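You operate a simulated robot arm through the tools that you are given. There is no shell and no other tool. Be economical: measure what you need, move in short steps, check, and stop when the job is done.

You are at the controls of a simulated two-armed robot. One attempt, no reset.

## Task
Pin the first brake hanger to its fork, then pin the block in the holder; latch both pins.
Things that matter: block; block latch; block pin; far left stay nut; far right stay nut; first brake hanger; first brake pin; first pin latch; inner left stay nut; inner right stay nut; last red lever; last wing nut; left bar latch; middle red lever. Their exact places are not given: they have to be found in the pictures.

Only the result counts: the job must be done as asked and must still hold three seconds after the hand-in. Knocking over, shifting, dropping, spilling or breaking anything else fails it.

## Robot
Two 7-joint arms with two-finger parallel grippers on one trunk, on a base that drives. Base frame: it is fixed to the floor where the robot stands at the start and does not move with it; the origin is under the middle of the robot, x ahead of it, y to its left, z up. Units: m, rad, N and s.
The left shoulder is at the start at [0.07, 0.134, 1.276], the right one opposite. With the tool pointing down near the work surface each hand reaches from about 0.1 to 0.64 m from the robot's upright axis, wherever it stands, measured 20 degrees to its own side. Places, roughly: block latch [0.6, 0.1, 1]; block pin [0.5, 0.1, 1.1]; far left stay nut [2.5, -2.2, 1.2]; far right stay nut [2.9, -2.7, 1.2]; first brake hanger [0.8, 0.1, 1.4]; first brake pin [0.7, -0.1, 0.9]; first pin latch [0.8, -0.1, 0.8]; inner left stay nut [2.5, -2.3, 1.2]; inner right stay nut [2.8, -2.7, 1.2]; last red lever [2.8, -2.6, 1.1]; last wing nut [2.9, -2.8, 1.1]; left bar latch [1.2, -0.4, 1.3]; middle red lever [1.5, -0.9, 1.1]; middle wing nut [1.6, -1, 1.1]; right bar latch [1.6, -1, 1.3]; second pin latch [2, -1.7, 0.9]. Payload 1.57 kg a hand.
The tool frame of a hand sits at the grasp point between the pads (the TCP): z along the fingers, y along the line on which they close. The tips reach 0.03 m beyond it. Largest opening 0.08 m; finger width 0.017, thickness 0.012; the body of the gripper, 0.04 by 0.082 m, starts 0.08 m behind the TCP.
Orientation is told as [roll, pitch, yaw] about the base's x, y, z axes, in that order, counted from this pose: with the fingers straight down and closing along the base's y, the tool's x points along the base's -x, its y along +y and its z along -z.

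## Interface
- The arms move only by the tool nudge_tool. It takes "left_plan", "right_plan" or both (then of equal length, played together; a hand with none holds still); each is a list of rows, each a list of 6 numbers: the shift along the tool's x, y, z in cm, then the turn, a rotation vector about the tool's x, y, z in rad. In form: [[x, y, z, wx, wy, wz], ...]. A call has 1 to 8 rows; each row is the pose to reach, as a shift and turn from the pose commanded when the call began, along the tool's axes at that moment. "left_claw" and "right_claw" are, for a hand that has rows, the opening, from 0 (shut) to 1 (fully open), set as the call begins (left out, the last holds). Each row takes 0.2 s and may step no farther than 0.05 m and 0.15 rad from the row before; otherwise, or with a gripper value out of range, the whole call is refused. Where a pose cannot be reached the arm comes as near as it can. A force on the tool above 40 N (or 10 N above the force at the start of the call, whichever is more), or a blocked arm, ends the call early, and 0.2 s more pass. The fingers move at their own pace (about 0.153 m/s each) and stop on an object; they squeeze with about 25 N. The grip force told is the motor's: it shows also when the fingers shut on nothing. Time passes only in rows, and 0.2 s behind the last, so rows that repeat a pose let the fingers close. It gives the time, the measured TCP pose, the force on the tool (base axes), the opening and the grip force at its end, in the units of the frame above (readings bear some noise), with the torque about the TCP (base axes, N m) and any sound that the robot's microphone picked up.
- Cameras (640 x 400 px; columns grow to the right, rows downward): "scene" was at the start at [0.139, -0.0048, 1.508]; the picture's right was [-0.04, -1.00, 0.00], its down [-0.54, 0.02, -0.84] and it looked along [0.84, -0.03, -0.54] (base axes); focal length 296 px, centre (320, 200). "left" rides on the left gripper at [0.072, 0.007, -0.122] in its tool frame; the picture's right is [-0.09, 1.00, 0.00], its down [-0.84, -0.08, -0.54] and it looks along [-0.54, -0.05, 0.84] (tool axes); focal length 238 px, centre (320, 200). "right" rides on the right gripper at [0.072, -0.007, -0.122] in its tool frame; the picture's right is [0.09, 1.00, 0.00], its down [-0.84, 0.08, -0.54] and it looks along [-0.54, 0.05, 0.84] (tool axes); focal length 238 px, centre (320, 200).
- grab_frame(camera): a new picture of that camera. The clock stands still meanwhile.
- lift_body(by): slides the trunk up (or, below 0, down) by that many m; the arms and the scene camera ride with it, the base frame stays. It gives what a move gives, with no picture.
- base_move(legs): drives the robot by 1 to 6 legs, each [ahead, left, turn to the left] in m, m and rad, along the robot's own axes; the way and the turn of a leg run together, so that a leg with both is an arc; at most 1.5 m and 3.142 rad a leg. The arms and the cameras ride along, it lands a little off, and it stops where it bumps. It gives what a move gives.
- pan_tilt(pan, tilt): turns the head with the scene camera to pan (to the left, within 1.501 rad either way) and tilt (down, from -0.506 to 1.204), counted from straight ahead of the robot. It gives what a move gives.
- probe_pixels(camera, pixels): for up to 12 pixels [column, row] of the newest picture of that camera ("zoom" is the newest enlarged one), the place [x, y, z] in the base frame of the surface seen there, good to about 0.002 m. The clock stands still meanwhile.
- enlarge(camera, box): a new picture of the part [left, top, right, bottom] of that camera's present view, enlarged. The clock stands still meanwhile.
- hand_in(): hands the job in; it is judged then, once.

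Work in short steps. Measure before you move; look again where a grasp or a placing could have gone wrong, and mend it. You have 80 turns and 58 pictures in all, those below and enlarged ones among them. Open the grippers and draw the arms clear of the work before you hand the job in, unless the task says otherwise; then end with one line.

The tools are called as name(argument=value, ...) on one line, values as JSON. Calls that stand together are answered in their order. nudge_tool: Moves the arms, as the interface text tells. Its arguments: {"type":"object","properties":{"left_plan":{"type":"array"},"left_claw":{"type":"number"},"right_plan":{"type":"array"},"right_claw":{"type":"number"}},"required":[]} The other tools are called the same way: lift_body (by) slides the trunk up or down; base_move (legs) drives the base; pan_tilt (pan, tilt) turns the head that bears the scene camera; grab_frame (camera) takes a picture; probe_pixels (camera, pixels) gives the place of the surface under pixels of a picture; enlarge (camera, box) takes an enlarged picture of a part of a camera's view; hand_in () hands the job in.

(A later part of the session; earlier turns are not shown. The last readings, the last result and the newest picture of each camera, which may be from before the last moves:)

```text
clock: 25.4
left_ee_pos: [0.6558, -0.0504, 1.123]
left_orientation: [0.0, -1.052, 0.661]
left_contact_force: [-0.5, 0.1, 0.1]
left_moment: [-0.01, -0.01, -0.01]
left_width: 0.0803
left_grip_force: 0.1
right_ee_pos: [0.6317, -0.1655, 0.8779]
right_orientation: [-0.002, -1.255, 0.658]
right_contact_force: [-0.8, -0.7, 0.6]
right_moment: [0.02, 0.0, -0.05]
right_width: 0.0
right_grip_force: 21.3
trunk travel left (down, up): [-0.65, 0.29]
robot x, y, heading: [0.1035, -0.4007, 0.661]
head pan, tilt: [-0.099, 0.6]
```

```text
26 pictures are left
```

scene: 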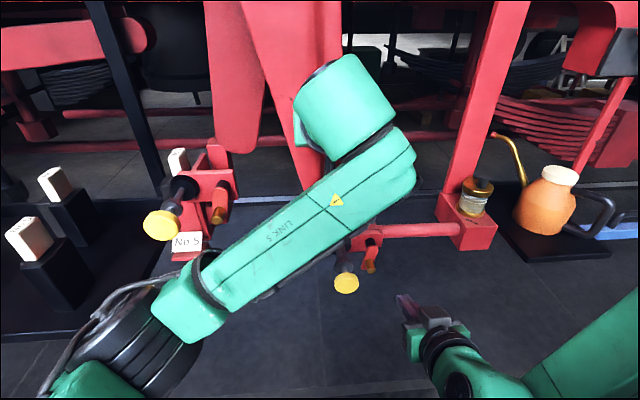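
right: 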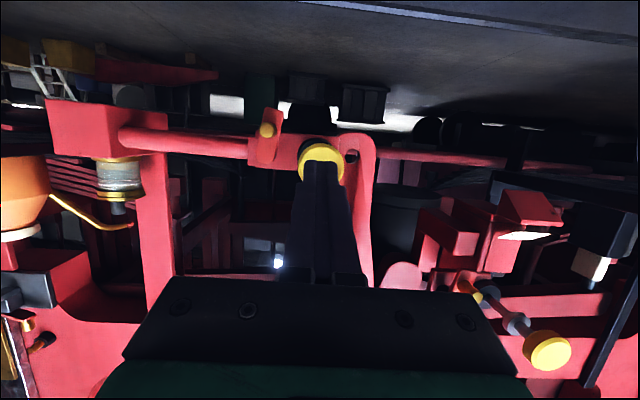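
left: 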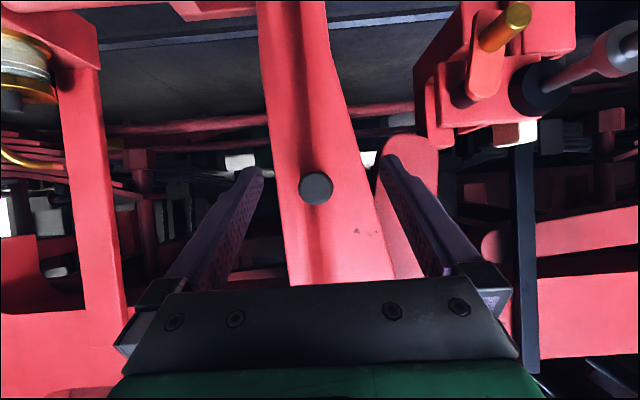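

Right hand is aligned behind the knob at (322,165); peg is centred at (317,187). I probe the knob and peg, then grip the peg.

probe_pixels(camera="right", pixels=[[304, 165], [340, 165], [322, 148], [322, 155], [337, 180]])

probe_pixels(camera="left", pixels=[[317, 187]])

nudge_tool(left_plan=[[-1.9, -0.1, 3.3, 0, 0, 0], [-3.8, -0.1, 6.6, 0, 0, 0], [-3.8, -0.1, 6.6, 0, 0, 0]])

nudge_tool(left_plan=[[0, 0, 0, 0, 0, 0], [0, 0, 0, 0, 0, 0], [0, 0, 0, 0, 0, 0]], left_claw=0)

```text
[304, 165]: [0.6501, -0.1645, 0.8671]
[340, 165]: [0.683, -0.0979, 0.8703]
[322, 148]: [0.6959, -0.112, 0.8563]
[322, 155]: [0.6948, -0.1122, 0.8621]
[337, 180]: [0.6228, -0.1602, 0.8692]
```

```text
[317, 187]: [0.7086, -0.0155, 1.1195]
```

```text
clock: 26.2
left_ee_pos: [0.6986, -0.0073, 1.1119]
left_orientation: [-0.005, -1.049, 0.666]
left_contact_force: [-0.5, -0.1, -0.2]
left_moment: [0.0, 0.02, 0.02]
left_width: 0.0799
left_grip_force: 0.0
left hand out of reach, approached as far as the arm can: row 2, 3
right_ee_pos: [0.633, -0.1632, 0.8772]
right_orientation: [-0.006, -1.252, 0.663]
right_contact_force: [-0.3, 0.6, -0.2]
right_moment: [0.04, -0.01, -0.03]
right_width: 0.0002
right_grip_force: 21.4
trunk travel left (down, up): [-0.65, 0.29]
robot x, y, heading: [0.1022, -0.4021, 0.659]
head pan, tilt: [-0.099, 0.6]
```

```text
clock: 27.0
left_ee_pos: [0.7006, -0.0098, 1.1108]
left_orientation: [-0.001, -1.046, 0.658]
left_contact_force: [2.7, -2.1, -2.7]
left_moment: [-0.55, 0.28, 0.19]
left_width: 0.0285
left_grip_force: 38.2
right_ee_pos: [0.6337, -0.1639, 0.8766]
right_orientation: [-0.002, -1.253, 0.656]
right_contact_force: [0.8, -0.9, 0.5]
right_moment: [0.0, -0.01, 0.02]
right_width: 0.0002
right_grip_force: 21.9
trunk travel left (down, up): [-0.65, 0.29]
robot x, y, heading: [0.1003, -0.4029, 0.654]
head pan, tilt: [-0.099, 0.6]
```

Left reached only the peg's end (u≈0.55, at its reach limit). I release, retreat both hands and come 7 cm forward with the base.

nudge_tool(left_plan=[[0, 0, 0, 0, 0, 0], [0, 0, 0, 0, 0, 0], [1.75, 0, -3.05, 0, 0, 0], [3.5, 0, -6.1, 0, 0, 0], [3.5, 0, -6.1, 0, 0, 0]], right_plan=[[0, 0, -2, 0, 0, 0], [0.5, 0, -4, 0, 0, 0], [1, 0, -6, 0, 0, 0], [1.8, 0, -6, 0, 0, 0], [1.8, 0, -6, 0, 0, 0]], left_claw=1)

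base_move(legs=[[0.07, -0.02, 0]])

```text
clock: 28.2
left_ee_pos: [0.6438, -0.0508, 1.1108]
left_orientation: [-0.001, -1.049, 0.662]
left_contact_force: [0.2, 0.8, -0.6]
left_moment: [0.02, 0.0, 0.01]
left_width: 0.0801
left_grip_force: 0.0
right_ee_pos: [0.5819, -0.2017, 0.8785]
right_orientation: [-0.007, -1.254, 0.661]
right_contact_force: [0.6, -0.3, 0.7]
right_moment: [0.01, 0.03, -0.04]
right_width: 0.0
right_grip_force: 21.0
trunk travel left (down, up): [-0.65, 0.29]
robot x, y, heading: [0.1006, -0.396, 0.663]
head pan, tilt: [-0.099, 0.6]
```

```text
clock: 29.2
left_ee_pos: [0.7113, -0.0237, 1.1107]
left_orientation: [-0.001, -1.048, 0.662]
left_contact_force: [-0.3, -0.4, -0.5]
left_moment: [-0.01, -0.01, -0.02]
left_width: 0.0802
left_grip_force: 0.1
right_ee_pos: [0.6498, -0.1756, 0.8779]
right_orientation: [-0.004, -1.255, 0.662]
right_contact_force: [-1.0, -0.6, -0.9]
right_moment: [0.0, -0.01, -0.02]
right_width: 0.0002
right_grip_force: 21.6
trunk travel left (down, up): [-0.65, 0.29]
robot x, y, heading: [0.1648, -0.3716, 0.661]
head pan, tilt: [-0.099, 0.6]
```

Left hand already surrounds the peg; I centre it and grip.

nudge_tool(left_plan=[[-0.85, 0.4, 0.55, 0, 0, 0], [-1.7, 0.8, 1.1, 0, 0, 0], [-1.7, 0.8, 1.1, 0, 0, 0]])

nudge_tool(left_plan=[[0, 0, 0, 0, 0, 0], [0, 0, 0, 0, 0, 0], [0, 0, 0, 0, 0, 0]], left_claw=0)

nudge_tool(left_plan=[[0, -0.7, 0, 0, 0, 0], [0, -1.4, 0, 0, 0, 0], [-0.1, -2.1, 0, 0, 0, 0], [-0.15, -2.8, -0.1, 0, 0, 0], [-0.2, -3.4, -0.1, 0, 0, 0], [-0.2, -4.0, -0.1, 0, 0, 0], [-0.2, -4.0, -0.1, 0, 0, 0]])

```text
clock: 30.0
left_ee_pos: [0.7216, -0.0064, 1.1213]
left_orientation: [-0.003, -1.051, 0.661]
left_contact_force: [-0.3, -0.5, 0.4]
left_moment: [0.02, 0.02, -0.06]
left_width: 0.0803
left_grip_force: 0.0
right_ee_pos: [0.6508, -0.1741, 0.8777]
right_orientation: [-0.005, -1.254, 0.661]
right_contact_force: [0.9, -0.4, -0.5]
right_moment: [-0.01, -0.06, 0.02]
right_width: 0.0
right_grip_force: 20.8
trunk travel left (down, up): [-0.65, 0.29]
robot x, y, heading: [0.169, -0.3736, 0.658]
head pan, tilt: [-0.099, 0.6]
```

```text
clock: 30.8
left_ee_pos: [0.7217, -0.0082, 1.1211]
left_orientation: [0.001, -1.051, 0.656]
left_contact_force: [0.5, 0.0, 0.3]
left_moment: [0.12, -0.05, -1.62]
left_width: 0.0302
left_grip_force: 39.3
right_ee_pos: [0.6495, -0.1748, 0.8782]
right_orientation: [-0.006, -1.254, 0.661]
right_contact_force: [0.2, -0.2, -0.3]
right_moment: [0.0, 0.03, -0.02]
right_width: 0.0004
right_grip_force: 21.3
trunk travel left (down, up): [-0.65, 0.29]
robot x, y, heading: [0.1681, -0.3736, 0.655]
head pan, tilt: [-0.099, 0.6]
```

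```text
clock: 32.4
left_ee_pos: [0.7428, -0.0376, 1.124]
left_orientation: [-0.005, -1.052, 0.666]
left_contact_force: [-7.5, 1.4, -0.5]
left_moment: [-0.3, 0.48, -0.81]
left_width: 0.0303
left_grip_force: 39.4
right_ee_pos: [0.6467, -0.1743, 0.8802]
right_orientation: [-0.014, -1.255, 0.667]
right_contact_force: [-0.4, -0.3, 0.4]
right_moment: [-0.01, -0.01, 0.0]
right_width: 0.0003
right_grip_force: 21.4
trunk travel left (down, up): [-0.65, 0.29]
robot x, y, heading: [0.1685, -0.3751, 0.659]
head pan, tilt: [-0.099, 0.6]
```

Hanger is back at its stop (v 0.482). I add a touch of preload and bring the right fingertips just short of the knob.

nudge_tool(left_plan=[[0, -0.15, 0, 0, 0, 0], [0, -0.15, 0, 0, 0, 0], [0, -0.15, 0, 0, 0, 0]], right_plan=[[0.1, 1.8, 0, 0, 0, 0], [-0.3, 1.8, 1.7, 0, 0, 0], [-0.7, 1.8, 3.4, 0, 0, 0]])

grab_frame(camera="right")

```text
clock: 33.2
left_ee_pos: [0.7436, -0.0385, 1.1235]
left_orientation: [-0.005, -1.049, 0.663]
left_contact_force: [-13.1, -1.2, -7.0]
left_moment: [0.22, -0.29, -1.08]
left_width: 0.0301
left_grip_force: 39.4
right_ee_pos: [0.6643, -0.1397, 0.8784]
right_orientation: [-0.011, -1.254, 0.667]
right_contact_force: [-0.7, -0.4, -0.2]
right_moment: [-0.01, 0.02, -0.02]
right_width: 0.0
right_grip_force: 20.8
trunk travel left (down, up): [-0.65, 0.29]
robot x, y, heading: [0.1717, -0.372, 0.665]
head pan, tilt: [-0.099, 0.6]
```

```text
25 pictures are left
```

right: 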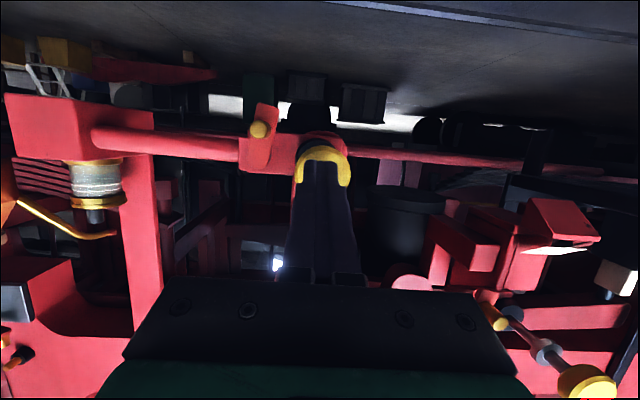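

Tips are centred on the knob (v 0.515). I push along u in small steps.

nudge_tool(right_plan=[[-0.31, 0, 0.95, 0, 0, 0], [-0.47, 0, 1.43, 0, 0, 0], [-0.62, 0, 1.9, 0, 0, 0], [-0.78, 0, 2.38, 0, 0, 0], [-0.94, 0, 2.85, 0, 0, 0], [-1.09, 0, 3.33, 0, 0, 0]])

grab_frame(camera="right")

```text
clock: 34.1
left_ee_pos: [0.7434, -0.0367, 1.1216]
left_orientation: [0.0, -1.051, 0.663]
left_contact_force: [-9.7, -1.1, -2.0]
left_moment: [0.63, -0.07, -1.09]
left_width: 0.0303
left_grip_force: 39.1
right_ee_pos: [0.6777, -0.1325, 0.8781]
right_orientation: [-0.009, -1.25, 0.672]
right_contact_force: [-2.8, -3.5, 0.6]
right_moment: [0.01, 0.04, -0.08]
right_width: 0.0001
right_grip_force: 20.9
right hand out of reach, approached as far as the arm can: row 1, 2, 3, 4
trunk travel left (down, up): [-0.65, 0.29]
robot x, y, heading: [0.1701, -0.3738, 0.659]
head pan, tilt: [-0.099, 0.6]
stopped in row 4 (right hand): the force on the tool passed its limit (the readings are from after the stop); the commanded pose is now the measured one
```

```text
24 pictures are left
```

right: 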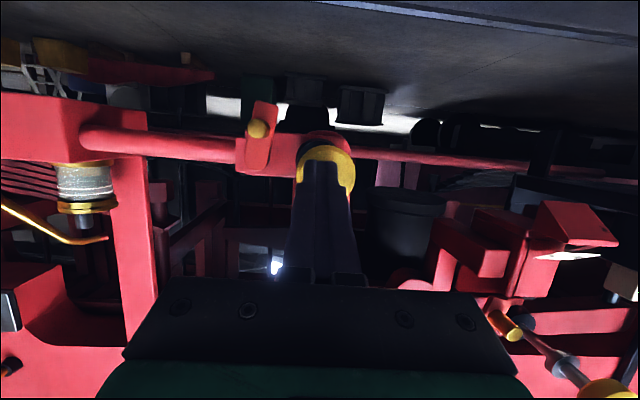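

Blocked after touching the knob. I check the knob's position and the fork/hanger geometry closely.

enlarge(camera="right", box=[230, 90, 390, 200])

probe_pixels(camera="zoom", pixels=[[290, 240], [380, 220], [475, 275], [270, 330], [300, 178], [350, 168], [400, 172], [440, 185], [330, 195], [460, 205], [110, 155], [180, 140]])

```text
3.64 times, centred on (310, 145) of right
```

zoom: 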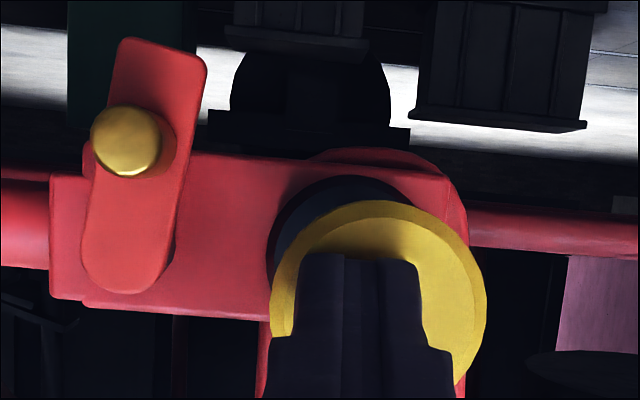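

```text
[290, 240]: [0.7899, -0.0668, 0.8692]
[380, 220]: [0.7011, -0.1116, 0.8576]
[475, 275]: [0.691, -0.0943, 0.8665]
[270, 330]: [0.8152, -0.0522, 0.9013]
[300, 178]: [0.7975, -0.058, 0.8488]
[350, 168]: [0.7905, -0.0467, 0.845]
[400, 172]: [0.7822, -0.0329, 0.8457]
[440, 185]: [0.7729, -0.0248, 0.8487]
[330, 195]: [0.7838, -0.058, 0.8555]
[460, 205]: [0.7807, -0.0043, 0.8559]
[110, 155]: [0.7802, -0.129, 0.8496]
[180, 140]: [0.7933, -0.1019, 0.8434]
```

The pin moved in ~5 mm and then hit the hanger: tip centre ≈0.505 vs pin 0.5145. I back the right hand off and push the hanger ~1 cm further to see whether it's really at a stop.

nudge_tool(left_plan=[[0, 0, 0, 0, 0, 0], [0, -0.4, 0, 0, 0, 0], [0, -0.8, 0, 0, 0, 0], [0, -1.2, 0, 0, 0, 0], [0, -1.2, 0, 0, 0, 0]], right_plan=[[0.5, 0, -1.5, 0, 0, 0], [0.5, 0, -1.5, 0, 0, 0], [0.5, 0, -1.5, 0, 0, 0], [0.5, 0, -1.5, 0, 0, 0], [0.5, 0, -1.5, 0, 0, 0]])

grab_frame(camera="left")

enlarge(camera="right", box=[230, 90, 390, 200])

```text
clock: 35.3
left_ee_pos: [0.7479, -0.0414, 1.1236]
left_orientation: [-0.011, -1.049, 0.678]
left_contact_force: [-22.9, 8.8, 1.4]
left_moment: [0.12, 0.69, -0.73]
left_width: 0.0303
left_grip_force: 39.6
right_ee_pos: [0.6615, -0.1381, 0.8791]
right_orientation: [-0.025, -1.249, 0.688]
right_contact_force: [-0.1, -0.7, 0.3]
right_moment: [0.03, -0.01, 0.04]
right_width: 0.0
right_grip_force: 21.0
trunk travel left (down, up): [-0.65, 0.29]
robot x, y, heading: [0.1708, -0.3766, 0.655]
head pan, tilt: [-0.099, 0.6]
```

```text
22 pictures are left
```

left: 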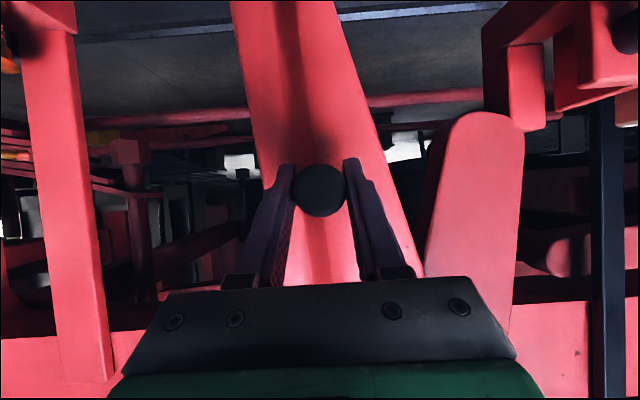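

```text
3.64 times, centred on (310, 145) of right
```

zoom: 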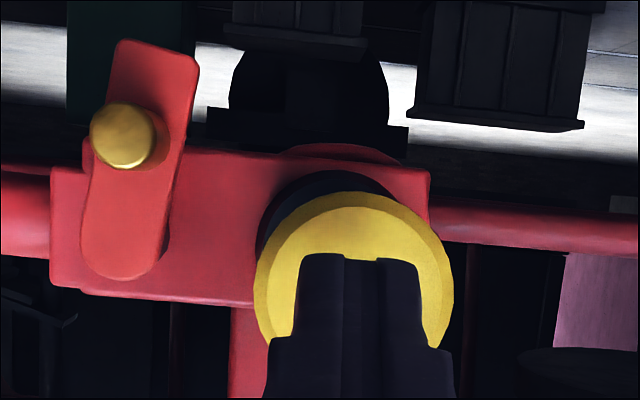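

probe_pixels(camera="zoom", pixels=[[290, 150], [310, 146], [330, 145], [350, 145], [370, 147], [390, 153], [400, 158], [355, 220], [240, 340], [232, 360], [428, 185], [280, 190]])

probe_pixels(camera="left", pixels=[[252, 90], [352, 90], [243, 40], [338, 40], [240, 10], [330, 10], [318, 185]])

```text
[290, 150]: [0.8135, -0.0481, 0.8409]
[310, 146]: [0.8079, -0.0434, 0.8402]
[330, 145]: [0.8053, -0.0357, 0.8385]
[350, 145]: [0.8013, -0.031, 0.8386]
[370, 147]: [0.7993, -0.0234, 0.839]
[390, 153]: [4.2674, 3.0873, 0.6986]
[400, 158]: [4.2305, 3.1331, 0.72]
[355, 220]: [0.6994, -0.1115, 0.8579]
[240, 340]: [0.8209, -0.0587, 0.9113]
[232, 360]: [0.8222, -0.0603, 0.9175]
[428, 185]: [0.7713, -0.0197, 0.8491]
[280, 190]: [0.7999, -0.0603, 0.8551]
```

```text
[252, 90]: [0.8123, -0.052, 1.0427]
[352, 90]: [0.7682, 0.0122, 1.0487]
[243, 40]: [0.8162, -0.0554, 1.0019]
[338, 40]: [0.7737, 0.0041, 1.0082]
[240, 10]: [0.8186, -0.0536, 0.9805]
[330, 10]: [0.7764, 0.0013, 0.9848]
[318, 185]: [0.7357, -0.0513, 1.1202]
```

Tip arc is now centred at v≈0.514, matching the pin. I push the pin again.

nudge_tool(right_plan=[[-0.4, 0, 1.2, 0, 0, 0], [-0.6, 0, 1.8, 0, 0, 0], [-0.8, 0, 2.4, 0, 0, 0], [-1.0, 0, 3.0, 0, 0, 0], [-1.2, 0, 3.6, 0, 0, 0], [-1.4, 0, 4.2, 0, 0, 0], [-1.6, 0, 4.8, 0, 0, 0]])

enlarge(camera="right", box=[230, 90, 390, 200])

```text
clock: 36.9
left_ee_pos: [0.7463, -0.0414, 1.1232]
left_orientation: [-0.015, -1.048, 0.679]
left_contact_force: [-21.4, 14.7, 2.0]
left_moment: [0.12, 0.14, -0.78]
left_width: 0.0301
left_grip_force: 40.0
right_ee_pos: [0.7028, -0.1145, 0.8877]
right_orientation: [-0.028, -1.249, 0.691]
right_contact_force: [-2.8, -1.9, -0.6]
right_moment: [0.0, 0.04, 0.01]
right_width: 0.0
right_grip_force: 21.4
right hand out of reach, approached as far as the arm can: row 4, 5, 6, 7
trunk travel left (down, up): [-0.65, 0.29]
robot x, y, heading: [0.1661, -0.3744, 0.659]
head pan, tilt: [-0.099, 0.6]
```

```text
3.64 times, centred on (310, 145) of right
```

zoom: 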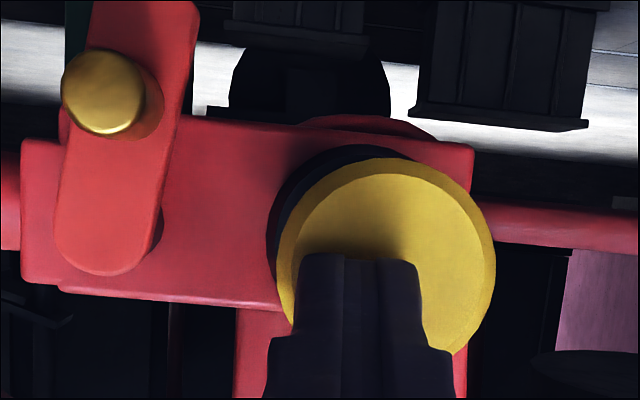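

The pin slid in ~3.5 cm. I check how much collar gap is left.

probe_pixels(camera="zoom", pixels=[[380, 220], [330, 160], [390, 153], [290, 210], [150, 130], [120, 100], [110, 230], [250, 200], [440, 330]])

nudge_tool(right_plan=[[0.3, 0, 0.5, 0, 0, 0], [0.2, 0, 1.0, 0, 0, 0], [0.1, 0, 1.5, 0, 0, 0], [0.0, 0, 2.0, 0, 0, 0]])

```text
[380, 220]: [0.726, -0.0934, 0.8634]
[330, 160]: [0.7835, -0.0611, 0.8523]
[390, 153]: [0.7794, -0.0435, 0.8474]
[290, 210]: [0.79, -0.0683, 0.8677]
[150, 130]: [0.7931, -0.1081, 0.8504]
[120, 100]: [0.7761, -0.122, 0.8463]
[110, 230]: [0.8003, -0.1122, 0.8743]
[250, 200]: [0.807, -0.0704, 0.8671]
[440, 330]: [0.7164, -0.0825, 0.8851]
```

```text
clock: 37.9
left_ee_pos: [0.746, -0.0416, 1.1231]
left_orientation: [-0.016, -1.049, 0.679]
left_contact_force: [-22.8, 15.1, 2.9]
left_moment: [0.06, 0.17, -0.95]
left_width: 0.03
left_grip_force: 39.8
right_ee_pos: [0.7192, -0.1122, 0.8884]
right_orientation: [-0.03, -1.249, 0.693]
right_contact_force: [-2.3, -1.4, -1.2]
right_moment: [-0.02, 0.02, 0.05]
right_width: 0.0
right_grip_force: 21.2
right hand out of reach, approached as far as the arm can: row 1, 2, 3, 4
trunk travel left (down, up): [-0.65, 0.29]
robot x, y, heading: [0.1672, -0.3712, 0.66]
head pan, tilt: [-0.099, 0.6]
```

enlarge(camera="right", box=[210, 60, 410, 200])

probe_pixels(camera="zoom", pixels=[[400, 200], [430, 250], [350, 210], [280, 230], [250, 200], [400, 170], [330, 220], [450, 230]])

```text
2.86 times, centred on (310, 130) of right
```

zoom: 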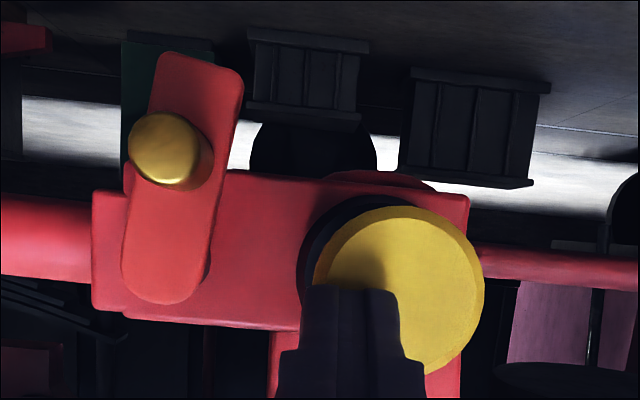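

```text
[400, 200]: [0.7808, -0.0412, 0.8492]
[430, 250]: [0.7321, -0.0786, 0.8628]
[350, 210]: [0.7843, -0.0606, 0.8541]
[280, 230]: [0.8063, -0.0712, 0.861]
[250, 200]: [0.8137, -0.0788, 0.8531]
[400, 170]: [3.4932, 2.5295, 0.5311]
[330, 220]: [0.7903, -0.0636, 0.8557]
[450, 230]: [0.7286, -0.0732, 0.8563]
```

Knob face is at u≈0.533 (moved 4.9 cm); close to seated, but my hand drifted toward the knob's edge. I relax the left's load and re-posture the right hand at lower pitch.

nudge_tool(left_plan=[[0, 0.5, 0, 0, 0, 0], [0, 1.0, 0, 0, 0, 0], [0, 1.2, 0, 0, 0, 0], [0, 1.2, 0, 0, 0, 0]], right_plan=[[0, 0, -3, 0, 0, 0], [0, 0, -4, 0, 0.12, 0], [0, 0, -4, 0, 0.25, 0], [0, 0, -4, 0, 0.25, 0]])

enlarge(camera="right", box=[210, 60, 410, 200])

```text
clock: 38.9
left_ee_pos: [0.7458, -0.0413, 1.1238]
left_orientation: [-0.006, -1.052, 0.661]
left_contact_force: [-3.1, -1.6, 6.4]
left_moment: [-0.06, 0.02, -1.34]
left_width: 0.0299
left_grip_force: 39.9
right_ee_pos: [0.694, -0.1397, 0.9004]
right_orientation: [-0.002, -0.997, 0.665]
right_contact_force: [-0.7, -0.1, -0.5]
right_moment: [-0.04, 0.03, -0.01]
right_width: 0.0002
right_grip_force: 21.3
trunk travel left (down, up): [-0.65, 0.29]
robot x, y, heading: [0.17, -0.3724, 0.659]
head pan, tilt: [-0.099, 0.6]
```

```text
2.86 times, centred on (310, 130) of right
```

zoom: 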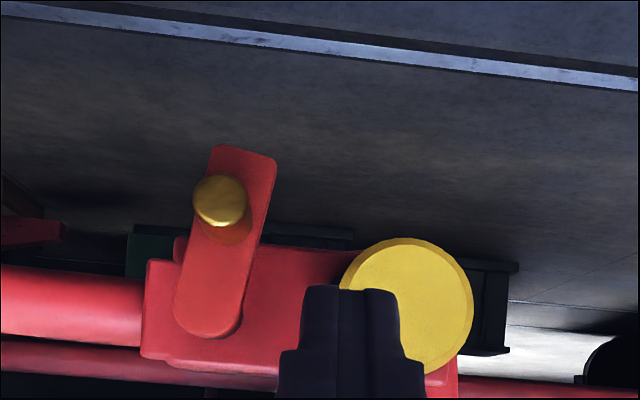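

Hanger stays put with no load: the pin holds it. I realign the right hand on the knob centre and push home.

nudge_tool(right_plan=[[0.8, 1.86, 1.7, 0, 0, 0], [0.1, 1.86, 2.9, 0, 0, 0], [-0.6, 1.86, 4.0, 0, 0, 0], [-1.0, 1.86, 4.6, 0, 0, 0], [-1.4, 1.86, 5.2, 0, 0, 0], [-1.8, 1.86, 5.8, 0, 0, 0], [-2.2, 1.86, 6.4, 0, 0, 0]])

enlarge(camera="right", box=[210, 60, 410, 200])

```text
clock: 40.0
left_ee_pos: [0.7458, -0.0414, 1.1226]
left_orientation: [-0.004, -1.053, 0.661]
left_contact_force: [1.9, -0.7, 3.6]
left_moment: [-0.26, 0.43, -1.31]
left_width: 0.0301
left_grip_force: 38.9
right_ee_pos: [0.7145, -0.1004, 0.8808]
right_orientation: [-0.001, -0.992, 0.672]
right_contact_force: [-8.8, -10.7, 4.4]
right_moment: [-0.05, -0.03, -0.12]
right_width: 0.0002
right_grip_force: 20.9
trunk travel left (down, up): [-0.65, 0.29]
robot x, y, heading: [0.1701, -0.3739, 0.659]
head pan, tilt: [-0.099, 0.6]
stopped in row 5 (right hand): the force on the tool passed its limit (the readings are from after the stop); the commanded pose is now the measured one
```

```text
2.86 times, centred on (310, 130) of right
```

zoom: 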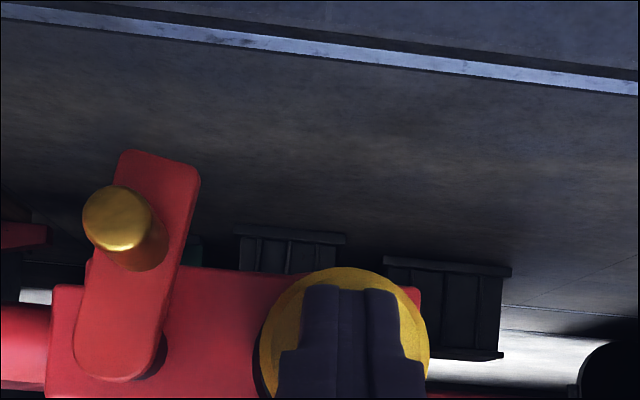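

Pushing stopped at the force limit with the knob at u≈0.536: the pin is seated. Now I release the peg, draw the left hand back and aside, and pull the right hand back and toward the latch side.

nudge_tool(left_plan=[[0, 0, 0, 0, 0, 0], [0, 0, 0, 0, 0, 0], [2.0, 0, -3.5, 0, 0, 0], [4.0, 0, -7.0, 0, 0, 0], [4.0, 4.5, -7.0, 0, 0, 0], [4.0, 9, -7.0, 0, 0, 0], [4, 13.5, -7, 0, 0, 0], [4, 18, -7, 0, 0, 0]], right_plan=[[0, 0, -2.5, 0, 0, 0], [0, 0, -5, 0, 0, 0], [0, -2.5, -7, 0, 0, 0], [0, -5, -7, 0, -0.1, 0], [0, -8, -7, 0, -0.2, 0], [0, -8, -7, 0, -0.25, 0], [0, -8, -7, 0, -0.25, 0], [0, -8, -7, 0, -0.25, 0]], left_claw=1)

pan_tilt(pan=-0.15, tilt=0.65)

grab_frame(camera="scene")

```text
clock: 41.8
left_ee_pos: [0.5714, 0.0592, 1.1205]
left_orientation: [-0.008, -1.046, 0.669]
left_contact_force: [0.3, 0.0, 0.0]
left_moment: [0.01, 0.0, 0.01]
left_width: 0.0801
left_grip_force: 0.0
right_ee_pos: [0.7195, -0.1956, 0.9186]
right_orientation: [-0.008, -1.238, 0.679]
right_contact_force: [-1.4, -0.1, 0.0]
right_moment: [-0.04, 0.0, -0.02]
right_width: 0.0
right_grip_force: 21.2
trunk travel left (down, up): [-0.65, 0.29]
robot x, y, heading: [0.1708, -0.374, 0.657]
head pan, tilt: [-0.099, 0.6]
```

```text
clock: 42.5
left_ee_pos: [0.5733, 0.0585, 1.1209]
left_orientation: [-0.004, -1.047, 0.667]
left_contact_force: [0.0, 0.4, -0.7]
left_moment: [0.0, 0.0, 0.03]
left_width: 0.0801
left_grip_force: 0.0
right_ee_pos: [0.7186, -0.1962, 0.9189]
right_orientation: [-0.004, -1.241, 0.676]
right_contact_force: [-0.3, -0.8, -0.2]
right_moment: [0.03, -0.03, 0.0]
right_width: 0.0
right_grip_force: 20.9
trunk travel left (down, up): [-0.65, 0.29]
robot x, y, heading: [0.1663, -0.3728, 0.656]
head pan, tilt: [-0.15, 0.649]
```

```text
16 pictures are left
```

scene: 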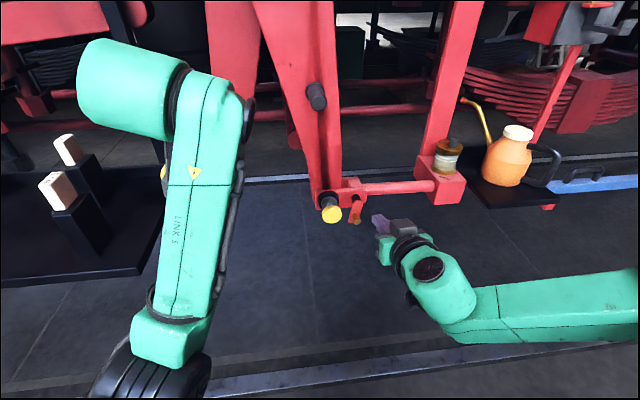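

The hanger stays pinned. One close view of the latch for exact geometry.

enlarge(camera="scene", box=[310, 165, 400, 235])

probe_pixels(camera="scene", pixels=[[331, 214], [356, 219], [357, 214], [355, 205], [353, 198], [351, 194], [378, 225]])

```text
5.71 times, centred on (355, 200) of scene
```

zoom: 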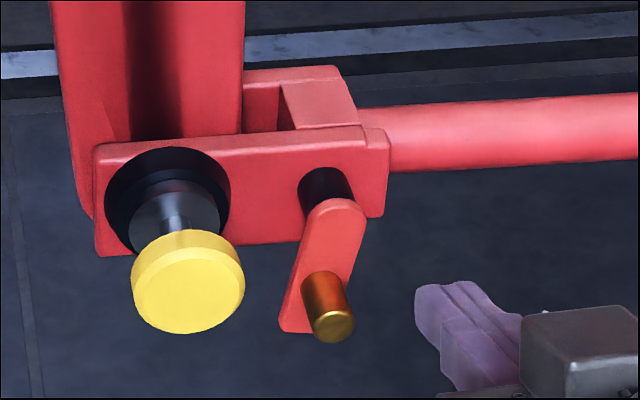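

```text
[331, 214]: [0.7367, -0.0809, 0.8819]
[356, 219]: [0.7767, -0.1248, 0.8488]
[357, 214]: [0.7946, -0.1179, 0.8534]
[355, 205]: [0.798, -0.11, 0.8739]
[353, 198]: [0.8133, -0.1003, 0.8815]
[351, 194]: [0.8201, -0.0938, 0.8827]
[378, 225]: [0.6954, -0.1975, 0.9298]
```

probe_pixels(camera="zoom", pixels=[[334, 326], [322, 290], [340, 220], [318, 245], [345, 260], [300, 320], [325, 180], [187, 300], [175, 205], [200, 180], [243, 285]])

```text
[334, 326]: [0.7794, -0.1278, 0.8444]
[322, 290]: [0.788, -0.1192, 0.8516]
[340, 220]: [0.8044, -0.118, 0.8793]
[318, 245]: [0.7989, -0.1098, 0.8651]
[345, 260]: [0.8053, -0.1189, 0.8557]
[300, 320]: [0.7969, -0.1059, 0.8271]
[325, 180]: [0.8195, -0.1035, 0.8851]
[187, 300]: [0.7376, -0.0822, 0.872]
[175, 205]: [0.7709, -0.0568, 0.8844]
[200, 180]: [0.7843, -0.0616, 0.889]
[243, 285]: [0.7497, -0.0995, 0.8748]
```

Latch: pivot ≈(v 0.577, z 0.873), orange knob at (0.5755, 0.844), front at u 0.541. I place the closed fingertips just right of the orange knob, at its depth.

nudge_tool(right_plan=[[3.15, -0.7, 1.1, 0, 0, 0], [6.31, -0.7, 2.17, 0, 0, 0], [5.1, -0.7, 5.7, 0, 0, 0], [3.86, -0.7, 9.31, 0, 0, 0], [3.86, -0.7, 9.31, 0, 0, 0]])

grab_frame(camera="right")

```text
clock: 43.6
left_ee_pos: [0.5719, 0.0573, 1.1211]
left_orientation: [-0.005, -1.046, 0.666]
left_contact_force: [0.4, 0.6, -0.8]
left_moment: [0.02, -0.02, 0.0]
left_width: 0.0801
left_grip_force: 0.1
right_ee_pos: [0.7842, -0.1548, 0.8505]
right_orientation: [-0.001, -1.239, 0.672]
right_contact_force: [-0.4, 0.9, 0.1]
right_moment: [0.04, -0.04, 0.01]
right_width: 0.0
right_grip_force: 21.3
trunk travel left (down, up): [-0.65, 0.29]
robot x, y, heading: [0.1704, -0.3762, 0.657]
head pan, tilt: [-0.15, 0.649]
```

```text
14 pictures are left
```

right: 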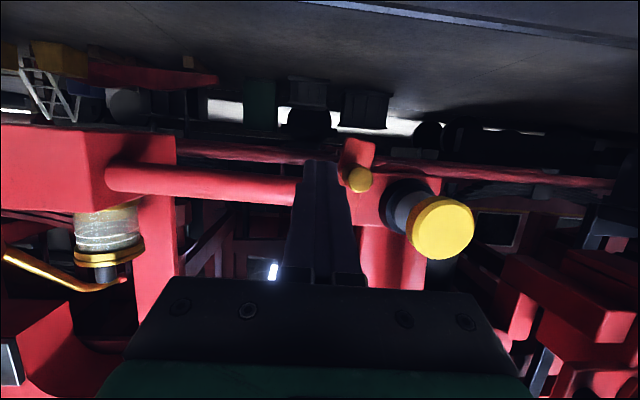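

Fingertips sit just right of the orange knob (358,178). Sweep left then up along the arc.

nudge_tool(right_plan=[[0.4, 1.2, 0.14, 0, 0, 0], [0.61, 2.15, 0.21, 0, 0, 0], [0.45, 3.1, 0.15, 0, 0, 0], [0.2, 3.95, 0.08, 0, 0, 0], [-0.5, 4.9, -0.16, 0, 0, 0], [-1.2, 5.1, -0.42, 0, 0, 0], [-1.8, 4.9, -0.62, 0, 0, 0], [-1.8, 4.9, -0.62, 0, 0, 0]])

grab_frame(camera="right")

```text
clock: 45.5
left_ee_pos: [0.5729, 0.0547, 1.1217]
left_orientation: [-0.008, -1.049, 0.664]
left_contact_force: [0.3, 0.2, 0.1]
left_moment: [0.03, -0.05, -0.09]
left_width: 0.0799
left_grip_force: 0.1
right_ee_pos: [0.7593, -0.1325, 0.8718]
right_orientation: [-0.01, -1.23, 0.66]
right_contact_force: [5.8, -20.2, -1.0]
right_moment: [-0.03, 0.03, -0.41]
right_width: 0.0
right_grip_force: 21.1
right hand out of reach, approached as far as the arm can: row 1, 2, 3, 4, 5, 6, 7, 8
trunk travel left (down, up): [-0.65, 0.29]
robot x, y, heading: [0.1728, -0.3768, 0.653]
head pan, tilt: [-0.15, 0.649]
stopped in row 8 (right hand): the force on the tool passed its limit (the readings are from after the stop); the commanded pose is now the measured one
```

```text
13 pictures are left
```

right: 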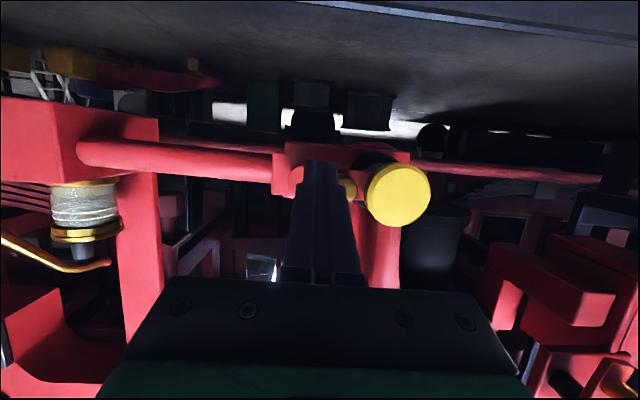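

The latch swung to roughly horizontal, orange knob now at (350,185) beside the yellow one. I probe its position.

probe_pixels(camera="right", pixels=[[351, 187], [348, 178], [297, 178], [293, 188], [398, 193], [360, 170], [378, 160]])

nudge_tool(right_plan=[[0, -2.5, 0, 0, 0, 0], [0, -4, -2, 0, 0, 0], [0, -4, -5, 0, 0, 0], [0, -4, -8, 0, 0, 0], [0, -4, -8, 0, 0, 0]])

enlarge(camera="scene", box=[310, 165, 400, 235])

```text
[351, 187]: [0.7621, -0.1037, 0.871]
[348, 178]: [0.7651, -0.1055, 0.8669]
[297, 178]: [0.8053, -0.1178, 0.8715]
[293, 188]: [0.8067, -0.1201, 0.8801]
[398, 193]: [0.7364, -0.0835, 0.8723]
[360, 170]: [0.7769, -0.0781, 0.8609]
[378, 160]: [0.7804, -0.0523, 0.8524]
```

```text
clock: 46.6
left_ee_pos: [0.5742, 0.0566, 1.1199]
left_orientation: [-0.006, -1.046, 0.665]
left_contact_force: [0.4, 0.0, 0.0]
left_moment: [0.0, -0.04, 0.01]
left_width: 0.08
left_grip_force: 0.1
right_ee_pos: [0.7211, -0.2041, 0.8987]
right_orientation: [-0.008, -1.229, 0.671]
right_contact_force: [0.0, 0.4, 0.0]
right_moment: [0.0, -0.01, -0.01]
right_width: 0.0
right_grip_force: 20.6
trunk travel left (down, up): [-0.65, 0.29]
robot x, y, heading: [0.1704, -0.3759, 0.654]
head pan, tilt: [-0.15, 0.649]
```

```text
5.71 times, centred on (355, 200) of scene
```

zoom: 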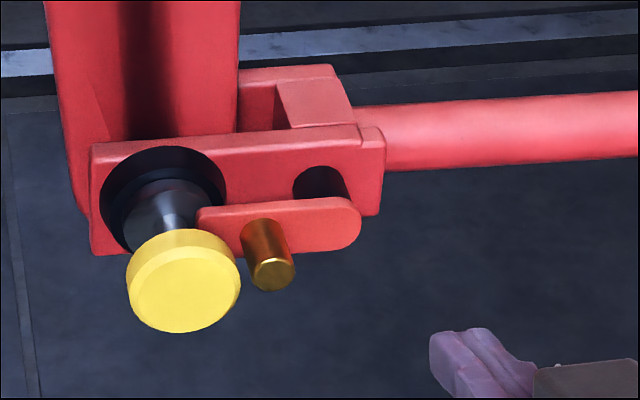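

Latch one lies horizontally across in front of the collar: done. Now the left hand closes, backs off, and lines up with the block pin's knob (v≈0.245, z≈1.06).

nudge_tool(left_plan=[[2.24, 0, -3.9, 0, 0, 0], [4.48, 1.5, -7.8, 0, 0, 0], [6.8, 3.8, -6.5, 0, 0, 0], [9.08, 6.0, -5.16, 0, 0, 0], [9.08, 6.0, -5.16, 0, 0, 0]], right_plan=[[0, -1, -2, 0, 0, 0], [0, -2, -4, 0, 0, 0], [0, -2, -4, 0, 0, 0], [0, -2, -4, 0, 0, 0], [0, -2, -4, 0, 0, 0]], left_claw=0)

enlarge(camera="left", box=[220, 20, 440, 220])

```text
clock: 47.9
left_ee_pos: [0.465, 0.049, 1.0691]
left_orientation: [0.001, -1.048, 0.664]
left_contact_force: [0.3, 0.4, 0.1]
left_moment: [0.03, 0.0, 0.02]
left_width: 0.0
left_grip_force: 21.5
right_ee_pos: [0.7046, -0.2446, 0.9119]
right_orientation: [-0.007, -1.229, 0.668]
right_contact_force: [-0.5, -0.8, 0.1]
right_moment: [0.0, -0.02, 0.0]
right_width: 0.0
right_grip_force: 21.6
trunk travel left (down, up): [-0.65, 0.29]
robot x, y, heading: [0.1705, -0.3732, 0.658]
head pan, tilt: [-0.15, 0.649]
```

```text
2.00 times, centred on (330, 120) of left
```

zoom: 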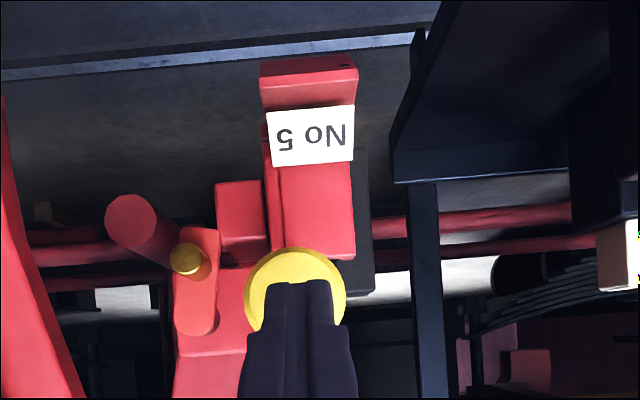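

Tips are centred on the knob. I probe knob, latch and block for reference.

probe_pixels(camera="zoom", pixels=[[295, 268], [258, 300], [338, 300], [188, 260], [195, 320], [200, 240], [365, 200], [365, 285], [320, 230], [225, 320]])

nudge_tool(left_plan=[[-0.7, 0, 1.25, 0, 0, 0], [-1.2, 0, 2.1, 0, 0, 0], [-1.5, 0, 2.6, 0, 0, 0], [-1.8, 0, 3.1, 0, 0, 0], [-2.1, 0, 3.6, 0, 0, 0]])

```text
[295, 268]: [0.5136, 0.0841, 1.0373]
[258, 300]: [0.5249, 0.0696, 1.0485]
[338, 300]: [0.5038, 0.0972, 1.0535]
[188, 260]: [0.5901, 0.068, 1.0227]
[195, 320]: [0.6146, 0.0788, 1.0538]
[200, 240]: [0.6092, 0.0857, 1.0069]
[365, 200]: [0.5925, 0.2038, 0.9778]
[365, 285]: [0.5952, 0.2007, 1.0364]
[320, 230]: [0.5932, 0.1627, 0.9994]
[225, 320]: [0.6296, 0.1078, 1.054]
```

```text
clock: 49.0
left_ee_pos: [0.4969, 0.0735, 1.0687]
left_orientation: [-0.007, -1.047, 0.667]
left_contact_force: [-2.0, -1.7, -0.6]
left_moment: [-0.01, 0.03, -0.02]
left_width: 0.0
left_grip_force: 21.4
right_ee_pos: [0.7028, -0.2444, 0.9128]
right_orientation: [-0.008, -1.229, 0.67]
right_contact_force: [-0.5, 0.3, 0.5]
right_moment: [0.0, 0.01, -0.01]
right_width: 0.0
right_grip_force: 20.8
trunk travel left (down, up): [-0.65, 0.29]
robot x, y, heading: [0.1705, -0.3748, 0.656]
head pan, tilt: [-0.15, 0.649]
```

Knob moves freely (contact u≈0.469, ~2.6 N). Continue pushing until seated.

nudge_tool(left_plan=[[-0.35, 0, 0.6, 0, 0, 0], [-0.7, 0, 1.2, 0, 0, 0], [-1.05, 0, 1.8, 0, 0, 0], [-1.4, 0, 2.4, 0, 0, 0], [-1.75, 0, 3.0, 0, 0, 0], [-2.1, 0, 3.6, 0, 0, 0], [-2.45, 0, 4.2, 0, 0, 0], [-2.8, 0, 4.8, 0, 0, 0]])

enlarge(camera="left", box=[220, 20, 440, 220])

```text
clock: 50.6
left_ee_pos: [0.5244, 0.0952, 1.0698]
left_orientation: [-0.003, -1.039, 0.666]
left_contact_force: [-17.1, -16.4, 1.8]
left_moment: [-0.16, 0.1, -0.11]
left_width: 0.0
left_grip_force: 21.3
right_ee_pos: [0.699, -0.2481, 0.9153]
right_orientation: [-0.007, -1.238, 0.671]
right_contact_force: [0.2, -0.7, -0.5]
right_moment: [0.02, -0.03, 0.0]
right_width: 0.0002
right_grip_force: 21.7
trunk travel left (down, up): [-0.65, 0.29]
robot x, y, heading: [0.1691, -0.374, 0.66]
head pan, tilt: [-0.15, 0.649]
stopped in row 7 (left hand): the force on the tool passed its limit (the readings are from after the stop); the commanded pose is now the measured one
```

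```text
2.00 times, centred on (330, 120) of left
```

zoom: 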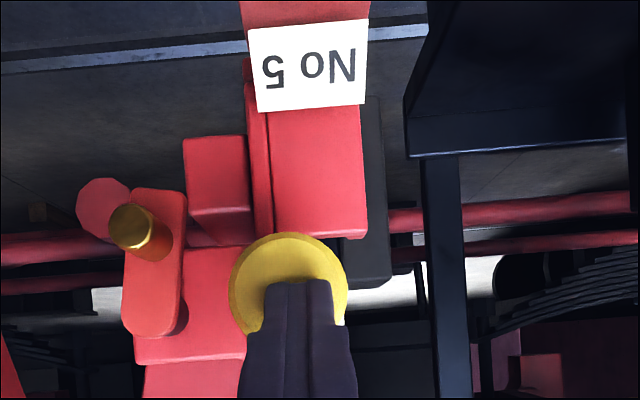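

Stopped at contact u≈0.504 (travel 4.7 cm; same offset to the latch flag as on the first pin), so the block pin is seated. I retract, shift right of its latch's orange knob, lower and level the hand.

probe_pixels(camera="zoom", pixels=[[290, 265], [130, 228], [150, 315], [150, 200], [175, 210], [210, 300], [240, 290], [375, 200]])

nudge_tool(left_plan=[[2.02, 0, -3.45, 0, 0, 0], [2.02, -4.5, -3.45, 0, 0, 0], [2.02, -8.66, -3.45, 0, -0.1, 0], [5.3, -8.66, -1.53, 0, -0.2, 0], [5.3, -8.66, -1.53, 0, -0.2, 0]])

grab_frame(camera="left")

```text
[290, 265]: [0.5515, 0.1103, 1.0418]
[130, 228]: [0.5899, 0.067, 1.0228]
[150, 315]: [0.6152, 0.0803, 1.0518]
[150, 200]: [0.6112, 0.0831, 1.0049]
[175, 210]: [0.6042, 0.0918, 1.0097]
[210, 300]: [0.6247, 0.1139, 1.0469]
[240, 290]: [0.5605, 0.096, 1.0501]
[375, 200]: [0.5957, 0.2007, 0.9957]
```

```text
clock: 51.6
left_ee_pos: [0.5476, 0.0163, 1.1268]
left_orientation: [0.076, -1.443, 0.611]
left_contact_force: [-0.9, -0.2, 0.0]
left_moment: [-0.01, 0.01, 0.02]
left_width: 0.0
left_grip_force: 21.0
right_ee_pos: [0.7037, -0.2433, 0.9126]
right_orientation: [-0.009, -1.23, 0.672]
right_contact_force: [-0.9, 0.6, -0.6]
right_moment: [-0.03, 0.0, 0.01]
right_width: 0.0
right_grip_force: 21.4
trunk travel left (down, up): [-0.65, 0.29]
robot x, y, heading: [0.1689, -0.3754, 0.656]
head pan, tilt: [-0.15, 0.649]
stopped in row 5 (left hand): the arm was blocked; the commanded pose is now the measured one
```

```text
9 pictures are left
```

left: 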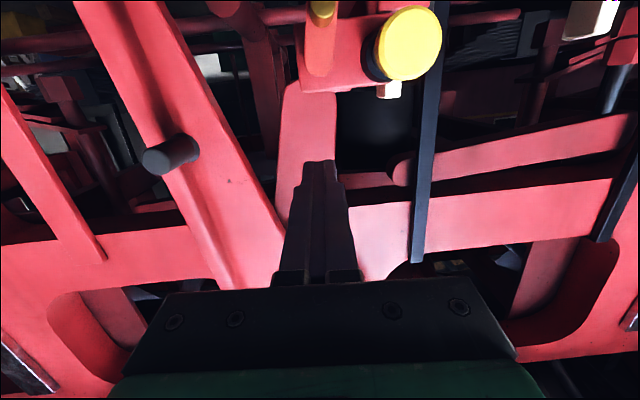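

The left arm got blocked while levelling (pitch went to -1.44, z 1.127), nothing touched. I turn it back to the pitch ≈1.05 that worked.

nudge_tool(left_plan=[[0, 0, -1, 0, 0.13, 0], [0, 0, -2, 0, 0.26, 0], [0, 0, -2, 0, 0.4, 0], [0, 0, -2, 0, 0.4, 0]])

```text
clock: 52.6
left_ee_pos: [0.5298, 0.0124, 1.1266]
left_orientation: [0.049, -1.039, 0.663]
left_contact_force: [-0.5, -0.2, 0.3]
left_moment: [0.03, -0.01, -0.01]
left_width: 0.0
left_grip_force: 21.3
right_ee_pos: [0.7055, -0.2436, 0.9121]
right_orientation: [-0.009, -1.229, 0.671]
right_contact_force: [0.1, -1.2, 0.8]
right_moment: [0.03, -0.03, 0.03]
right_width: 0.0
right_grip_force: 20.9
trunk travel left (down, up): [-0.65, 0.29]
robot x, y, heading: [0.1731, -0.3749, 0.656]
head pan, tilt: [-0.15, 0.649]
```

Good. Now move to just right of the orange knob (v 0.330, z knob 1.023) at this pitch.

nudge_tool(left_plan=[[3.9, -1.8, 2.28, 0, 0, 0], [7.81, -1.8, 4.58, 0, 0, 0], [7.81, -1.8, 4.58, 0, 0, 0]])

```text
clock: 53.6
left_ee_pos: [0.5284, 0.0239, 1.0461]
left_orientation: [0.194, -1.077, 0.584]
left_contact_force: [0.9, 0.5, -0.2]
left_moment: [0.0, 0.02, 0.01]
left_width: 0.0
left_grip_force: 21.2
right_ee_pos: [0.7043, -0.2441, 0.9123]
right_orientation: [-0.011, -1.229, 0.673]
right_contact_force: [0.1, -0.6, 0.6]
right_moment: [0.0, 0.03, -0.01]
right_width: 0.0
right_grip_force: 21.2
trunk travel left (down, up): [-0.65, 0.29]
robot x, y, heading: [0.1696, -0.3729, 0.656]
head pan, tilt: [-0.15, 0.649]
stopped in row 3 (left hand): the arm was blocked; the commanded pose is now the measured one
```

Blocked again with no tool force—something on the arm itself. I look at the arm with the scene camera.

pan_tilt(pan=0.25, tilt=0.8)

grab_frame(camera="scene")

```text
clock: 54.5
left_ee_pos: [0.5292, 0.024, 1.0457]
left_orientation: [0.195, -1.077, 0.583]
left_contact_force: [0.8, 1.1, 0.4]
left_moment: [0.01, 0.0, -0.03]
left_width: 0.0003
left_grip_force: 21.3
right_ee_pos: [0.7047, -0.2438, 0.9135]
right_orientation: [-0.009, -1.228, 0.672]
right_contact_force: [0.0, 0.5, -0.3]
right_moment: [-0.01, 0.0, -0.02]
right_width: 0.0
right_grip_force: 21.4
trunk travel left (down, up): [-0.65, 0.29]
robot x, y, heading: [0.1712, -0.3751, 0.66]
head pan, tilt: [0.25, 0.799]
```

```text
8 pictures are left
```

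scene: 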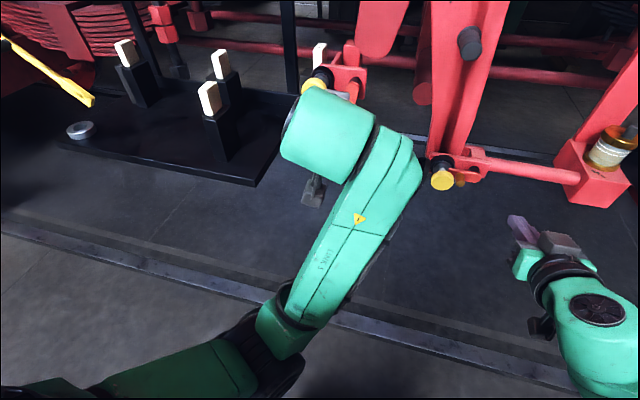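

The left elbow is cramped against the body. I drive back 0.08 m and right 0.16 m so the left arm works toward its own side.

base_move(legs=[[-0.08, 0, 0], [0, -0.16, 0]])

nudge_tool(left_plan=[[0, 4, 0, 0, 0, 0], [0, 8, 0, 0, 0, 0], [0, 12, 0, 0, 0, 0], [0, 12, 0, 0, 0, 0]])

```text
clock: 56.6
left_ee_pos: [0.5656, -0.1542, 1.0456]
left_orientation: [0.194, -1.076, 0.581]
left_contact_force: [1.0, 0.7, -0.5]
left_moment: [0.05, 0.05, 0.02]
left_width: 0.0
left_grip_force: 21.9
right_ee_pos: [0.7401, -0.4219, 0.9122]
right_orientation: [-0.008, -1.229, 0.67]
right_contact_force: [0.7, 0.4, 0.0]
right_moment: [0.01, -0.04, 0.01]
right_width: 0.0
right_grip_force: 21.5
trunk travel left (down, up): [-0.65, 0.29]
robot x, y, heading: [0.2028, -0.5561, 0.657]
head pan, tilt: [0.25, 0.799]
```

```text
clock: 57.6
left_ee_pos: [0.4812, -0.0661, 1.0566]
left_orientation: [0.197, -1.077, 0.578]
left_contact_force: [-1.1, 0.5, -0.7]
left_moment: [-0.02, 0.02, 0.01]
left_width: 0.0002
left_grip_force: 21.3
right_ee_pos: [0.7403, -0.4215, 0.9117]
right_orientation: [-0.006, -1.229, 0.667]
right_contact_force: [0.5, -0.2, -0.8]
right_moment: [0.02, 0.01, 0.0]
right_width: 0.0001
right_grip_force: 21.4
trunk travel left (down, up): [-0.65, 0.29]
robot x, y, heading: [0.2031, -0.5492, 0.647]
head pan, tilt: [0.25, 0.799]
```

Room regained; left TCP at (u 0.342, v 0.345, z 1.057), slightly yawed left, which suits. I approach to a standoff and level by 0.15.

nudge_tool(left_plan=[[-0.6, 0, 3.1, 0, -0.07, 0], [-1.3, 0.05, 6.2, 0, -0.15, 0], [-1.93, 0.09, 9.25, 0, -0.15, 0], [-1.93, 0.09, 9.25, 0, -0.15, 0]])

grab_frame(camera="left")

```text
clock: 58.6
left_ee_pos: [0.5466, -0.0005, 1.0314]
left_orientation: [0.275, -1.221, 0.495]
left_contact_force: [-0.7, 0.0, -0.9]
left_moment: [0.01, -0.01, 0.0]
left_width: 0.0
left_grip_force: 21.0
right_ee_pos: [0.7394, -0.4214, 0.9134]
right_orientation: [-0.007, -1.229, 0.666]
right_contact_force: [-0.4, 0.3, 0.0]
right_moment: [-0.03, 0.0, -0.02]
right_width: 0.0
right_grip_force: 20.8
trunk travel left (down, up): [-0.65, 0.29]
robot x, y, heading: [0.204, -0.5514, 0.652]
head pan, tilt: [0.25, 0.799]
```

```text
7 pictures are left
```

left: 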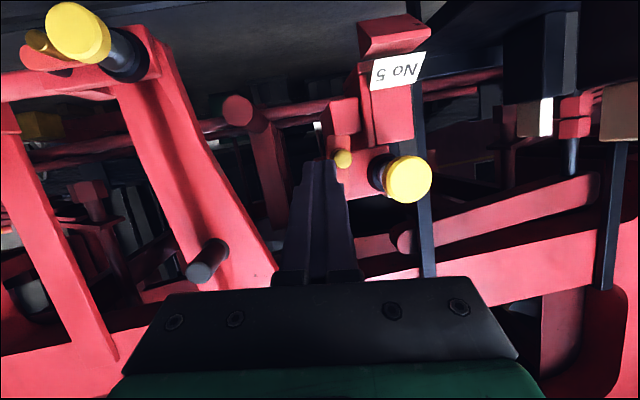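

Position is as planned (v 0.333, z 1.031). I advance to knob depth.

nudge_tool(left_plan=[[-0.7, -0.3, 1.95, 0, 0, 0], [-1.4, -0.6, 3.9, 0, 0, 0], [-2.11, -0.9, 5.78, 0, 0, 0], [-2.11, -0.9, 5.78, 0, 0, 0]])

enlarge(camera="left", box=[220, 70, 440, 220])

```text
clock: 59.6
left_ee_pos: [0.5961, 0.0329, 1.0287]
left_orientation: [0.274, -1.223, 0.496]
left_contact_force: [-0.6, -0.2, 0.6]
left_moment: [0.01, -0.01, -0.02]
left_width: 0.0001
left_grip_force: 21.6
right_ee_pos: [0.7405, -0.4227, 0.912]
right_orientation: [-0.008, -1.231, 0.669]
right_contact_force: [0.5, -0.4, 0.2]
right_moment: [0.0, 0.0, 0.0]
right_width: 0.0003
right_grip_force: 21.4
trunk travel left (down, up): [-0.65, 0.29]
robot x, y, heading: [0.2099, -0.5534, 0.653]
head pan, tilt: [0.25, 0.799]
```

```text
2.67 times, centred on (330, 145) of left
```

zoom: 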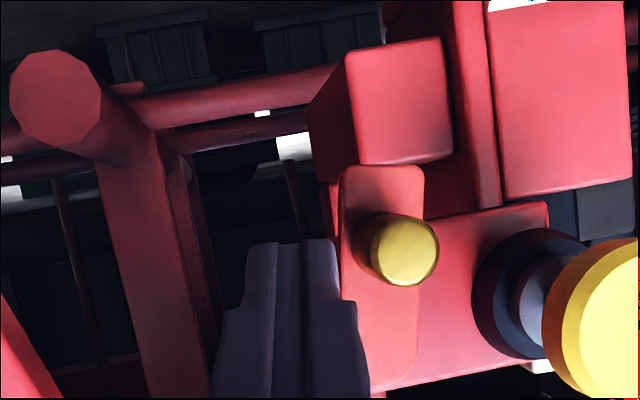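

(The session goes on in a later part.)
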